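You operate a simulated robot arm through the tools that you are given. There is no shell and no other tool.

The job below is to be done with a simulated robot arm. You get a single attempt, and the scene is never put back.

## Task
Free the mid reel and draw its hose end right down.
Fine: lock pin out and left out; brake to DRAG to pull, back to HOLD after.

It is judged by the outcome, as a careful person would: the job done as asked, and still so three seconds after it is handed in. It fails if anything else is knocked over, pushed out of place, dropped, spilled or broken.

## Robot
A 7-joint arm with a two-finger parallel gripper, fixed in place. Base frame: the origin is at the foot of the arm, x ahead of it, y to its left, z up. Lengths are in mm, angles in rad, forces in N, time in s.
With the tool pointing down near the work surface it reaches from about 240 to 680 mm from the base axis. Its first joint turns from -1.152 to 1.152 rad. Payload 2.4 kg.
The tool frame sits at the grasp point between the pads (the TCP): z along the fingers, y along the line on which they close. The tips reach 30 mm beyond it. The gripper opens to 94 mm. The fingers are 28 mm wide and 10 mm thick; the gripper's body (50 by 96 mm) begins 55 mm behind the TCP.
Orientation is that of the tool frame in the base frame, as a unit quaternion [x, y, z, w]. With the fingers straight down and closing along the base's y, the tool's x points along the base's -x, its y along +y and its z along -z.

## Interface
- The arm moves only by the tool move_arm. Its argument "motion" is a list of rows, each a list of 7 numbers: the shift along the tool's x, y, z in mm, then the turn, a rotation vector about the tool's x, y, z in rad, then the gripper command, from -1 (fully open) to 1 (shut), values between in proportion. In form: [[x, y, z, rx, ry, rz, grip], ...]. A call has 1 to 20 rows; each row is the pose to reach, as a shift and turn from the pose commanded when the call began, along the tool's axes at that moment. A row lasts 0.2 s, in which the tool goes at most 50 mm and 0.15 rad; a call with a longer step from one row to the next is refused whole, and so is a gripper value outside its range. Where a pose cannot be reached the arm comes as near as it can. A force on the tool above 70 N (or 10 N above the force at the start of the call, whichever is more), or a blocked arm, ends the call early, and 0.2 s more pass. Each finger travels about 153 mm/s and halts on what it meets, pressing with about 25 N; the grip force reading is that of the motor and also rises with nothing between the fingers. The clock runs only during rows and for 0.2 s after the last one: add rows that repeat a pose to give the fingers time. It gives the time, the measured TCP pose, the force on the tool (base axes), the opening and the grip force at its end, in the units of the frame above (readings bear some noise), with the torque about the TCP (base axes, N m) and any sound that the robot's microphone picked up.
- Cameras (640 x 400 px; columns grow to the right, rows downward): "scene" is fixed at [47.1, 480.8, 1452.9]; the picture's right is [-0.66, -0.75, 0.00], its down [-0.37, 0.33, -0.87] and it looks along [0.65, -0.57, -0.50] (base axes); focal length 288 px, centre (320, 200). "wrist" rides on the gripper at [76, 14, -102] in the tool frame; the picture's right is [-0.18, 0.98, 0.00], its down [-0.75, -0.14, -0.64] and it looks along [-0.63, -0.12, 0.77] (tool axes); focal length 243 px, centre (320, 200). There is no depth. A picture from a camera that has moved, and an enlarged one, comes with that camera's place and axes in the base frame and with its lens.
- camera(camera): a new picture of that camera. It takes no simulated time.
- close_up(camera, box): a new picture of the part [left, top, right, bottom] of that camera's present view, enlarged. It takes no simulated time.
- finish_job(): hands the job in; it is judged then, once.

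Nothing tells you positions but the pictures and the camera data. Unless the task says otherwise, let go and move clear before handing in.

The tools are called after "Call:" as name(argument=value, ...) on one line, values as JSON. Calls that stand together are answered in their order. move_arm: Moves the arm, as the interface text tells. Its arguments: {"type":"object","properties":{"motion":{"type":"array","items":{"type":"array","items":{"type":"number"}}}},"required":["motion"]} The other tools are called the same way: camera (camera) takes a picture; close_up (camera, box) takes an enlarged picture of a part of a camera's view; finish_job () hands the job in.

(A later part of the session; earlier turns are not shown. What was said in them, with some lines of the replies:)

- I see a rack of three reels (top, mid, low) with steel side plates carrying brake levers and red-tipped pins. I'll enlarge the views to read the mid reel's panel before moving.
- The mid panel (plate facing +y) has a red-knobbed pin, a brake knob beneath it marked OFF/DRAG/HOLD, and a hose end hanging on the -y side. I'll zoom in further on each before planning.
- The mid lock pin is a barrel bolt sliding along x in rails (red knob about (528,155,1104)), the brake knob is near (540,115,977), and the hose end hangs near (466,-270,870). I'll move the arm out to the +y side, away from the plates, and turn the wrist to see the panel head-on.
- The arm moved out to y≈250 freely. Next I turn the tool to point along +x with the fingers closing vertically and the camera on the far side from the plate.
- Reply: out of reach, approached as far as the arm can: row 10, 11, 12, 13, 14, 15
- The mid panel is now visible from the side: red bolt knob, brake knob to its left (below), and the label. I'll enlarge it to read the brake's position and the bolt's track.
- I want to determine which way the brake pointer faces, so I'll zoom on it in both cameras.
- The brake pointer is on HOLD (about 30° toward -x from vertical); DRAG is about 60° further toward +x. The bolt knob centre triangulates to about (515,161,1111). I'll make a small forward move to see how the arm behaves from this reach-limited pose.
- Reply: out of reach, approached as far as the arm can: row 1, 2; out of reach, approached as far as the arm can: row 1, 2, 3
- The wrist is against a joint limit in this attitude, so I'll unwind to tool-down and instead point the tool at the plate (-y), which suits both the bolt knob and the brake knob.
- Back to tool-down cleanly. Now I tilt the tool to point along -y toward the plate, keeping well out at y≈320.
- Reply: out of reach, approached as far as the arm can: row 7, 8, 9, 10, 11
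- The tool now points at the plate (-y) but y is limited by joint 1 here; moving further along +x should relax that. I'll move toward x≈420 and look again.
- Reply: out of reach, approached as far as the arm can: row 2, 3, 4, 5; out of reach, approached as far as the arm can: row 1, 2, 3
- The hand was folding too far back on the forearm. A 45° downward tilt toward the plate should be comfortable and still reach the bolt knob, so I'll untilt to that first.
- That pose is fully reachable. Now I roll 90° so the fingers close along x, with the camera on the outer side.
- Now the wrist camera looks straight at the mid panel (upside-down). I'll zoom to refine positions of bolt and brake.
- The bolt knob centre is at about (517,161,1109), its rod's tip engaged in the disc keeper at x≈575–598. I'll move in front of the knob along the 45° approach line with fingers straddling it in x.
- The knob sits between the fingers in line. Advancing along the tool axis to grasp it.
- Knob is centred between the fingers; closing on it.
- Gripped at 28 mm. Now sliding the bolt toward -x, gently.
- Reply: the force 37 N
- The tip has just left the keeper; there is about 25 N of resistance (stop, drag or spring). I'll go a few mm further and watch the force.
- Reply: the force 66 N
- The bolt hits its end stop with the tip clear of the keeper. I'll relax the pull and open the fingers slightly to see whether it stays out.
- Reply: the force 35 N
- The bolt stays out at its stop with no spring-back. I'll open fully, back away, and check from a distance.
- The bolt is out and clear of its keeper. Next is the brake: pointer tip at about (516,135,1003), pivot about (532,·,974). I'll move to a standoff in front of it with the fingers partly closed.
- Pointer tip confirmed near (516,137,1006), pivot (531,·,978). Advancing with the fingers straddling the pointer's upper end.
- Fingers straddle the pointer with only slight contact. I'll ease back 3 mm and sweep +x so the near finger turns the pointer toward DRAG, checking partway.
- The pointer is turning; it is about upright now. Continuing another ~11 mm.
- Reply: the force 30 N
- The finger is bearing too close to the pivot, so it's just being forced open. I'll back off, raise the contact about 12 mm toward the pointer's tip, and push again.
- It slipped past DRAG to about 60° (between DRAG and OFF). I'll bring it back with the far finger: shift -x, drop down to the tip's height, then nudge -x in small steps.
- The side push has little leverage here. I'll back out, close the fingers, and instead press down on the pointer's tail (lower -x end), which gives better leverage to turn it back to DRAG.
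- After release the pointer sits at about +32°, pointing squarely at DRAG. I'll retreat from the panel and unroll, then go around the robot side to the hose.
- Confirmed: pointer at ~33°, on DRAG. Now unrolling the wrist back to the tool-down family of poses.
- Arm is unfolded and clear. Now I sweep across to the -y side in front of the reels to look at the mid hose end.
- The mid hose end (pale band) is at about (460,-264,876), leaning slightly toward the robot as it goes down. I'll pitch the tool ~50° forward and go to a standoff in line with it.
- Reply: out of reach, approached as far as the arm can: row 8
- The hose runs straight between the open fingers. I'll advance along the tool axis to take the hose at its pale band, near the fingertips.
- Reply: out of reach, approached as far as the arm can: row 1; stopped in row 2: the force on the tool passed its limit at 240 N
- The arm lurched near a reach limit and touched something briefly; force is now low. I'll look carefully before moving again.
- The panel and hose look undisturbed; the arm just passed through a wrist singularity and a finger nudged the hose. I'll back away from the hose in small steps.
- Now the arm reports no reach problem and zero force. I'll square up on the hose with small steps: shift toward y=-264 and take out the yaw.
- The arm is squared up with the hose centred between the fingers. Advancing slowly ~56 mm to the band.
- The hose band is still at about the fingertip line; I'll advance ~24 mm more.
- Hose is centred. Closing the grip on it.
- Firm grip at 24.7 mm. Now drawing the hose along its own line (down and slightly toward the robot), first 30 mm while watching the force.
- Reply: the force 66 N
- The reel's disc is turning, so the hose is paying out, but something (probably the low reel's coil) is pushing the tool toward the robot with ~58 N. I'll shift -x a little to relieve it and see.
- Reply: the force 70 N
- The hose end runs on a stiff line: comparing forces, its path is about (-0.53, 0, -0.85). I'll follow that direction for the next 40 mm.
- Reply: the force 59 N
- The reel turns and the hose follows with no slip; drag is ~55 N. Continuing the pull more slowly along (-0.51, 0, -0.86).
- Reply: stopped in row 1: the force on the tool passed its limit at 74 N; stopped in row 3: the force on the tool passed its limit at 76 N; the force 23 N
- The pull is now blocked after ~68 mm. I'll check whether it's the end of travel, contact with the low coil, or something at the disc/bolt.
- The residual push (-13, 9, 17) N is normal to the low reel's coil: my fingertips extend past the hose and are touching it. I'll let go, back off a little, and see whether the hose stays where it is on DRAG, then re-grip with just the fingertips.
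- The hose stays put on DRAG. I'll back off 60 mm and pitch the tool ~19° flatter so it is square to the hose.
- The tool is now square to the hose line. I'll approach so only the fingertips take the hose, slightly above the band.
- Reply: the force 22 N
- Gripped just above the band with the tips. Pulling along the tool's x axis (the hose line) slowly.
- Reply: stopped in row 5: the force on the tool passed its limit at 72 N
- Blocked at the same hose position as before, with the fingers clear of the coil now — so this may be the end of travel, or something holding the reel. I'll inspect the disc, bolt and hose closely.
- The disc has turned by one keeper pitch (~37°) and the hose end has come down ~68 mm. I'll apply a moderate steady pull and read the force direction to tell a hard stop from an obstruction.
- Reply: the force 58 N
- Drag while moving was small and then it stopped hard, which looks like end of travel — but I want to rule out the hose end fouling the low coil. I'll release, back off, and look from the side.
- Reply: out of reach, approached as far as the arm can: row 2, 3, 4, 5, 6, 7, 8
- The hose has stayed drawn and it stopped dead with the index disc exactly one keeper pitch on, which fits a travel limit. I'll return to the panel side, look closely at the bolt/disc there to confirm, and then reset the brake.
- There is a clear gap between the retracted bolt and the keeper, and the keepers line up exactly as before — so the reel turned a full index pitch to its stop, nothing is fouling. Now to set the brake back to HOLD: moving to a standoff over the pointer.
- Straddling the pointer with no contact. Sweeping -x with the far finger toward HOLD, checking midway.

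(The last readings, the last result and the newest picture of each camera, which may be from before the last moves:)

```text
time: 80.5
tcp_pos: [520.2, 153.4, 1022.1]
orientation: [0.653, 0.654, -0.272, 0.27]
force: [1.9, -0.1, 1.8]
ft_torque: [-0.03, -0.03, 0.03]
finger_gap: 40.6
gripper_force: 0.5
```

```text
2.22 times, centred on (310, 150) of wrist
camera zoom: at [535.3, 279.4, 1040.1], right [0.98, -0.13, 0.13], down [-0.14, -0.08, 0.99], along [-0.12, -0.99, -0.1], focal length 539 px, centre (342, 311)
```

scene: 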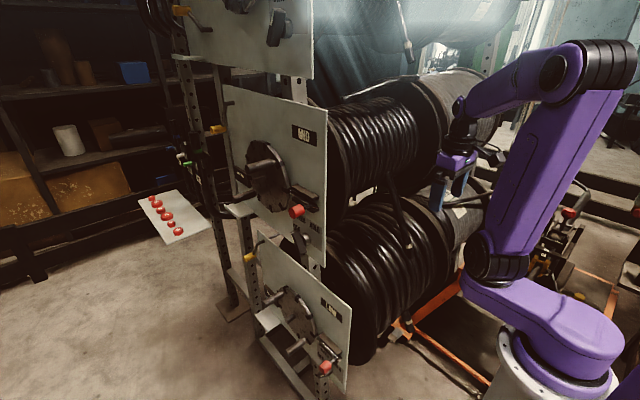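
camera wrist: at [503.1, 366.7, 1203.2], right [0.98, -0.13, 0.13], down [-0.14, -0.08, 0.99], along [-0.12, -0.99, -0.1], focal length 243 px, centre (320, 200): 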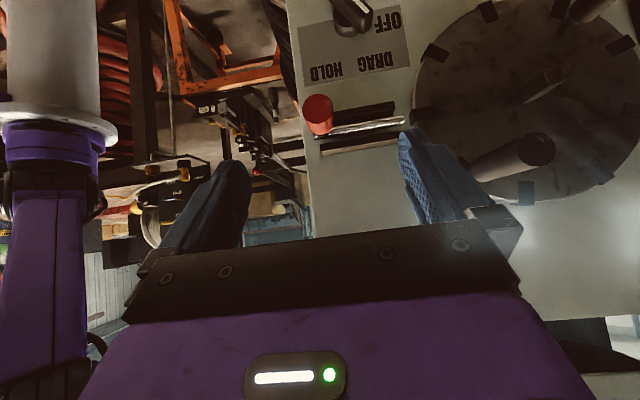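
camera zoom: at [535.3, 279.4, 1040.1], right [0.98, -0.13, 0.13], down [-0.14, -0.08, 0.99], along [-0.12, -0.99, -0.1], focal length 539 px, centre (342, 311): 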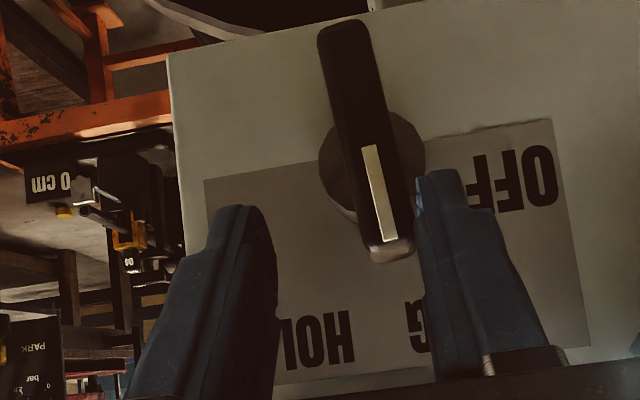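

Call:
move_arm(motion=[[0, -4, 0, 0, 0, 0, 0.15], [0, -8, 0, 0, 0, 0, 0.15], [0, -11, 0, 0, 0, 0, 0.15], [0, -11, 0, 0, 0, 0, 0.15]])

Call:
close_up(camera="wrist", box=[200, 60, 420, 240])

```text
time: 81.5
tcp_pos: [516.1, 152.8, 1023.3]
orientation: [0.651, 0.657, -0.265, 0.273]
force: [67.8, 9.3, -2.4]
ft_torque: [-0.67, 5.59, -1.46]
finger_gap: 40.7
gripper_force: 1.0
```

```text
2.22 times, centred on (310, 150) of wrist
camera zoom: at [529.0, 280.0, 1041.5], right [0.98, -0.12, 0.14], down [-0.15, -0.09, 0.99], along [-0.1, -0.99, -0.1], focal length 539 px, centre (342, 311)
```

zoom: 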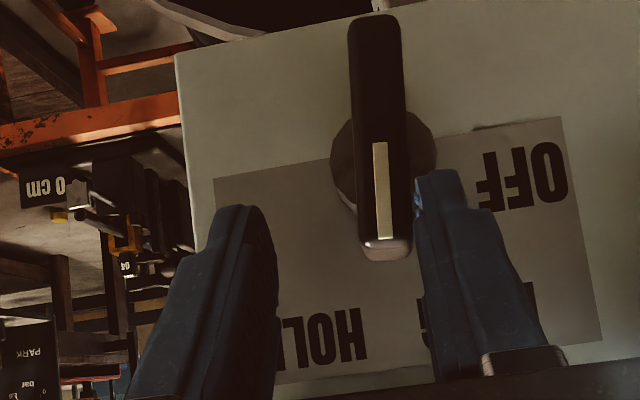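

The gripper body has come up against the retracted red knob (pressing it outward, harmlessly), so I can't go further this way. I'll back off and finish by pushing the pointer's lower tail toward +x with closed fingers instead.

Call:
move_arm(motion=[[0, 6, 0, 0, 0, 0, 0.15], [0, 12, 0, 0, 0, 0, 0.15], [0, 14, -25, 0, 0, 0, 0.15], [0, 14, -55, 0, 0, 0, 0.3], [0, 14, -55, 0, 0, 0, 1], [0, 14, -55, 0, 0, 0, 1]])

Call:
close_up(camera="wrist", box=[200, 20, 460, 220])

Call:
close_up(camera="scene", box=[235, 150, 345, 250])

```text
time: 82.9
tcp_pos: [520.9, 192.2, 1062.2]
orientation: [0.653, 0.654, -0.271, 0.27]
force: [0.4, 0.5, 0.1]
ft_torque: [-0.01, -0.04, -0.04]
finger_gap: 0.0
gripper_force: 24.7
```

```text
2.00 times, centred on (330, 120) of wrist
camera zoom: at [536.4, 319.5, 1080.0], right [0.98, -0.13, 0.13], down [-0.14, -0.08, 0.99], along [-0.12, -0.99, -0.1], focal length 485 px, centre (300, 360)
```

zoom: 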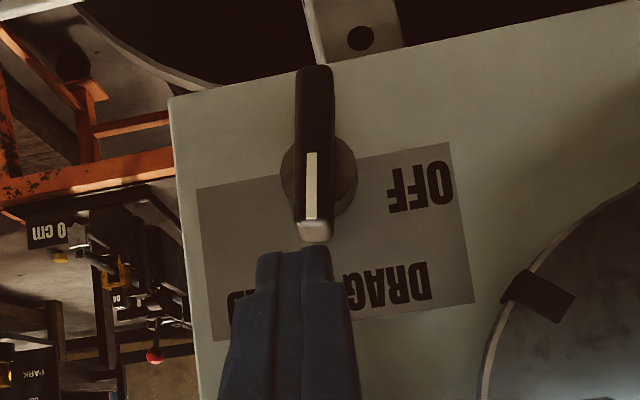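

```text
4.00 times, centred on (290, 200) of scene
camera zoom: at [47.1, 480.8, 1452.9], right [-0.66, -0.75, 0.0], down [-0.37, 0.33, -0.87], along [0.65, -0.57, -0.5], focal length 1152 px, centre (440, 200)
```

zoom: 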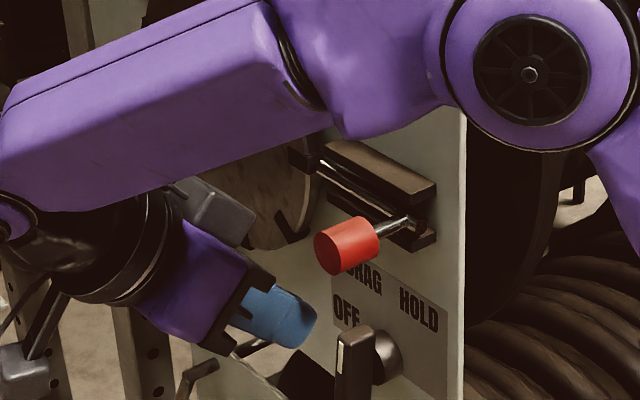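

The pointer is at about -9°. Moving lower with closed fingers to the -x side of its tail.

Call:
move_arm(motion=[[16, -5, 16, 0, 0, 0, 1], [32, -10, 32, 0, 0, 0, 1], [47.4, -13, 47.4, 0, 0, 0, 1], [47.4, -13, 75, 0, 0, 0, 1], [47.4, -13, 103, 0, 0, 0, 1], [47.4, -13, 103, 0, 0, 0, 1]])

Call:
close_up(camera="wrist", box=[200, 60, 460, 240])

Call:
close_up(camera="scene", box=[245, 190, 345, 260])

```text
time: 84.3
tcp_pos: [509.2, 151.0, 956.4]
orientation: [0.652, 0.654, -0.271, 0.271]
force: [0.0, -0.4, 0.5]
ft_torque: [-0.03, 0.03, -0.01]
finger_gap: 0.1
gripper_force: 25.0
```

```text
2.22 times, centred on (330, 150) of wrist
camera zoom: at [525.0, 278.3, 973.4], right [0.98, -0.13, 0.13], down [-0.14, -0.08, 0.99], along [-0.12, -0.99, -0.1], focal length 539 px, centre (298, 311)
```

zoom: 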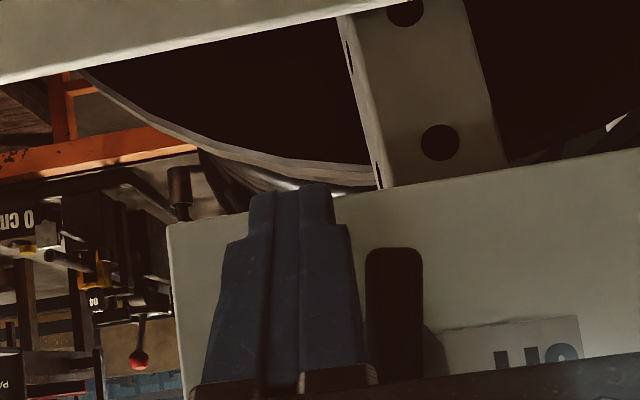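

```text
5.71 times, centred on (295, 225) of scene
camera zoom: at [47.1, 480.8, 1452.9], right [-0.66, -0.75, 0.0], down [-0.37, 0.33, -0.87], along [0.65, -0.57, -0.5], focal length 1646 px, centre (463, 57)
```

zoom: 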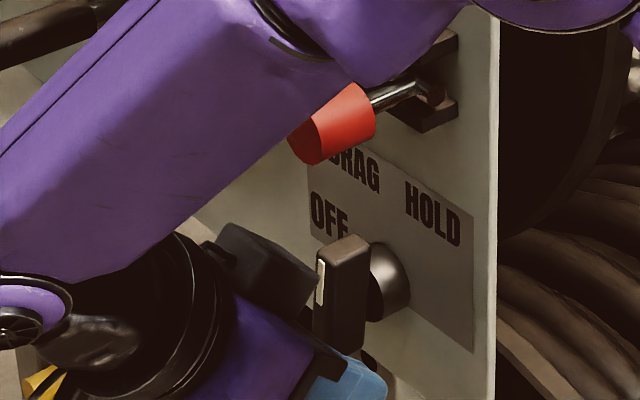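

Closed fingers are just beside the tail. Pushing +x in small steps to swing the pointer to HOLD.

Call:
move_arm(motion=[[0, 4, 0, 0, 0, 0, 1], [0, 8, 0, 0, 0, 0, 1], [0, 12, 0, 0, 0, 0, 1], [0, 15, 0, 0, 0, 0, 1], [0, 15, 0, 0, 0, 0, 1]])

Call:
close_up(camera="wrist", box=[200, 60, 460, 240])

Call:
close_up(camera="scene", box=[265, 205, 325, 255])

```text
time: 85.5
tcp_pos: [523.1, 152.3, 955.2]
orientation: [0.652, 0.654, -0.273, 0.27]
force: [-17.5, -0.8, -1.2]
ft_torque: [0.04, -0.1, -0.21]
finger_gap: 0.0
gripper_force: 25.3
```

```text
2.22 times, centred on (330, 150) of wrist
camera zoom: at [538.7, 279.2, 972.9], right [0.98, -0.13, 0.13], down [-0.14, -0.08, 0.99], along [-0.12, -0.99, -0.09], focal length 539 px, centre (298, 311)
```

zoom: 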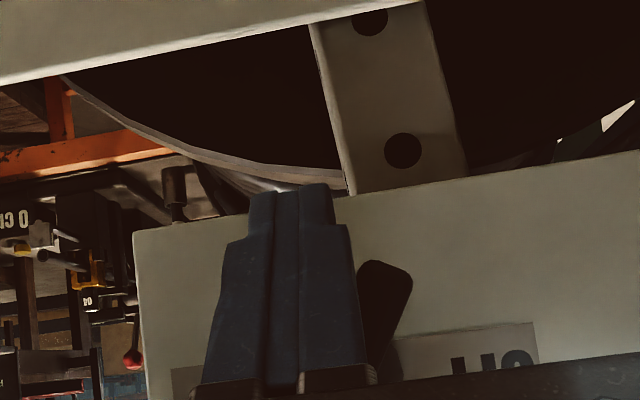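

```text
8.00 times, centred on (295, 230) of scene
camera zoom: at [46.6, 480.8, 1452.9], right [-0.66, -0.75, 0.0], down [-0.37, 0.33, -0.87], along [0.65, -0.57, -0.5], focal length 2305 px, centre (520, -40)
```

zoom: 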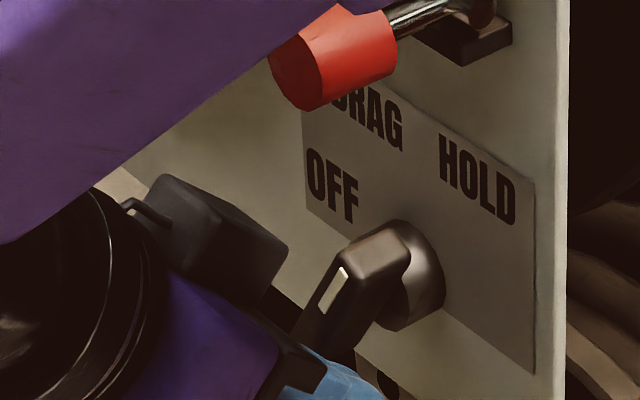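

The pointer is back where it was originally (HOLD), against its stop. Retreating and verifying.

Call:
move_arm(motion=[[0, -5, 0, 0, 0, 0, 1], [0, -8, -20, 0, 0, 0, 1], [0, -10, -60, 0, 0, 0, 1], [-15, -12, -85, 0, 0, 0, 0.5], [-15, -12, -85, 0, 0, 0, 0.5]])

Call:
close_up(camera="wrist", box=[200, 20, 460, 220])

Call:
close_up(camera="scene", box=[225, 130, 345, 250])

```text
time: 86.7
tcp_pos: [515.3, 204.2, 1026.2]
orientation: [0.652, 0.655, -0.27, 0.271]
force: [-0.9, -0.1, -0.1]
ft_torque: [-0.01, -0.01, 0.02]
finger_gap: 23.6
gripper_force: 0.1
```

```text
2.00 times, centred on (330, 120) of wrist
camera zoom: at [529.8, 330.2, 1043.7], right [0.98, -0.13, 0.13], down [-0.14, -0.08, 0.99], along [-0.12, -0.99, -0.1], focal length 485 px, centre (300, 360)
```

zoom: 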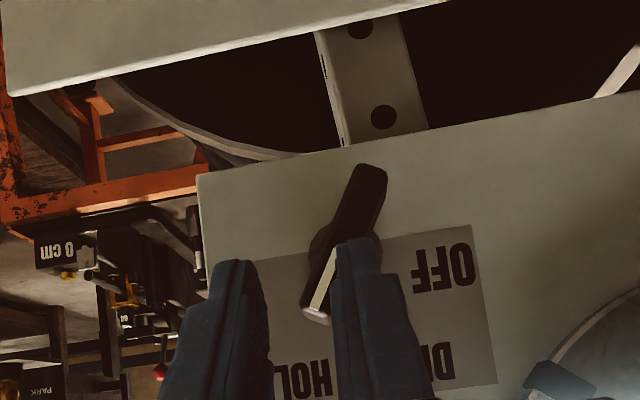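

```text
3.33 times, centred on (285, 190) of scene
camera zoom: at [47.1, 480.8, 1452.9], right [-0.66, -0.75, 0.0], down [-0.37, 0.33, -0.87], along [0.65, -0.57, -0.5], focal length 960 px, centre (437, 233)
```

zoom: 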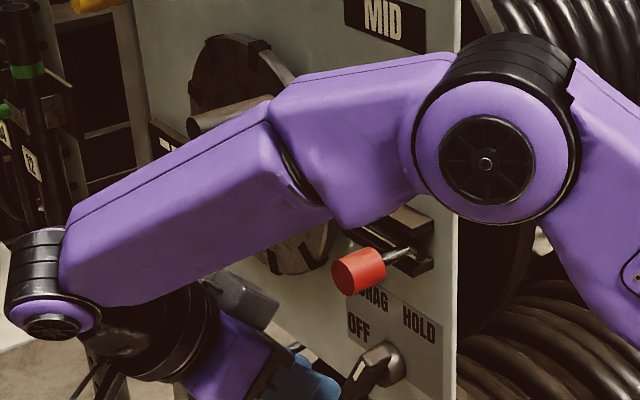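

The brake pointer is back at HOLD, bolt out, reel stopped. I'll move the arm well clear of the panel and do a final check of everything.

Call:
move_arm(motion=[[0, 0, -35, 0, 0, 0, 0], [-5, -20, -60, 0, 0, 0, -0.5], [-20, -55, -80, 0, 0, 0, -0.5], [-35, -90, -100, 0, 0, 0, -0.5], [-48, -125, -112, 0, 0, 0, -0.5], [-60, -150, -120, 0, 0, 0, -0.5], [-60, -150, -120, 0, 0, 0, -0.5]])

Call:
camera(camera="scene")

Call:
close_up(camera="scene", box=[370, 130, 440, 260])

Call:
close_up(camera="wrist", box=[370, 0, 610, 180])

```text
time: 88.3
tcp_pos: [362.0, 243.8, 1151.0]
orientation: [0.652, 0.654, -0.271, 0.271]
force: [0.8, 0.2, -0.3]
ft_torque: [-0.01, 0.01, -0.01]
finger_gap: 70.5
gripper_force: 0.1
```

```text
taken
```

scene: 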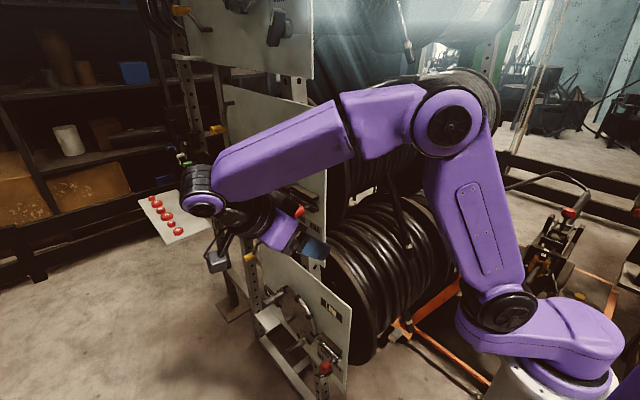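

```text
3.08 times, centred on (405, 195) of scene
camera zoom: at [47.1, 480.8, 1452.9], right [-0.66, -0.75, 0.0], down [-0.37, 0.33, -0.87], along [0.65, -0.57, -0.5], focal length 886 px, centre (58, 215)
```

zoom: 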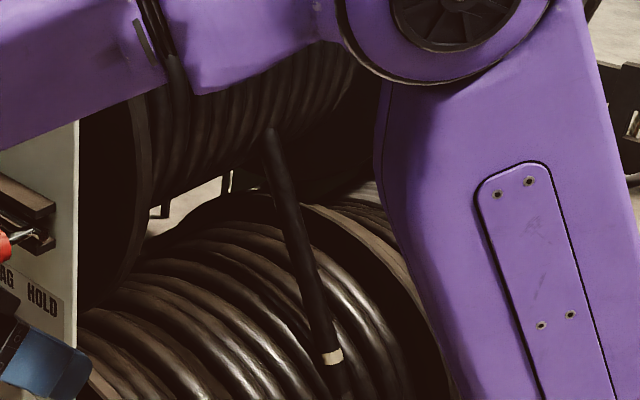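

```text
2.22 times, centred on (490, 90) of wrist
camera zoom: at [376.7, 371.4, 1169.5], right [0.98, -0.13, 0.13], down [-0.14, -0.08, 0.99], along [-0.12, -0.99, -0.09], focal length 539 px, centre (-58, 444)
```

zoom: 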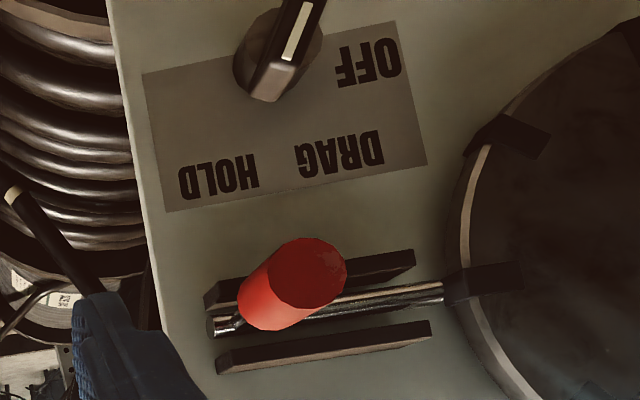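

From here the wrist camera sees past the plate edge to the hose and low coil side-on; I'll check the clearance there.

Call:
close_up(camera="wrist", box=[310, 0, 450, 160])

Call:
close_up(camera="wrist", box=[340, 50, 410, 110])

```text
2.50 times, centred on (380, 80) of wrist
camera zoom: at [376.7, 371.4, 1169.5], right [0.98, -0.13, 0.13], down [-0.14, -0.08, 0.99], along [-0.12, -0.99, -0.09], focal length 606 px, centre (170, 500)
```

zoom: 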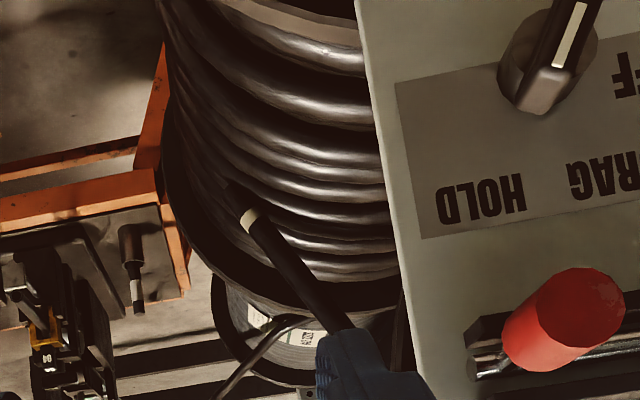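

```text
6.67 times, centred on (375, 80) of wrist
camera zoom: at [376.7, 371.4, 1169.5], right [0.98, -0.13, 0.13], down [-0.14, -0.08, 0.99], along [-0.12, -0.99, -0.09], focal length 1618 px, centre (-47, 1000)
```

zoom: 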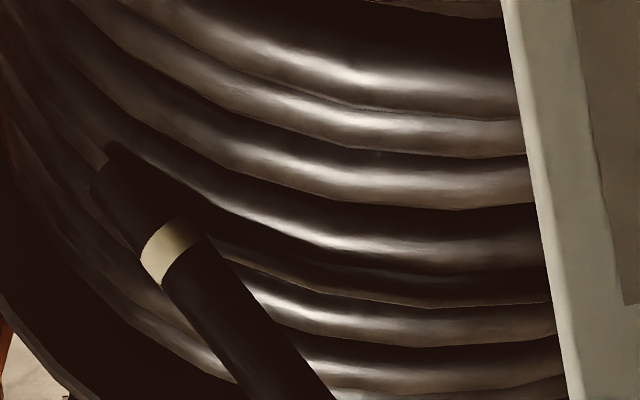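

The mid reel's lock pin is out and clear of its keeper. The hose end is drawn down to its stop and staying there, and the brake pointer is back on HOLD. The arm is clear of everything, so I'm handing in.

Call:
finish_job()

```text
The job is handed in.
```

The mid reel is free and its hose end is drawn down. The lock pin is out and left out, and the brake is back on HOLD. I've handed the job in.

- **Lock pin:** I slid it out to its end stop. It stayed there, with a visible gap between its tip and the index disc.
- **Hose end:** I pulled it about 68 mm along its own line until it stopped hard. The disc had turned exactly one index step. I took that as the end of its travel. The hose tip lies very close to the low reel's coil, so I could not rule out that it was resting against the coil instead.
- **Brake:** I set it to DRAG to pull. On the way it overshot to about halfway towards OFF before I brought it back. After the pull I returned it to HOLD, matching its starting position.

**Contacts along the way:**
- While I was closing in on the hose, the arm lurched near its reach limit and the force on the tool briefly hit 240 N. A finger nudged the hose, but the hose, disc and panel looked undisturbed afterwards.
- During the first pull, the fingertips appeared to touch the low reel's coil.
- When I was resetting the brake, the gripper pressed against the red pin knob in the outward direction. The pin did not appear to move.

Nothing looked knocked over or out of place in the final pictures, and the arm was clear of the panel and hose when I handed in.
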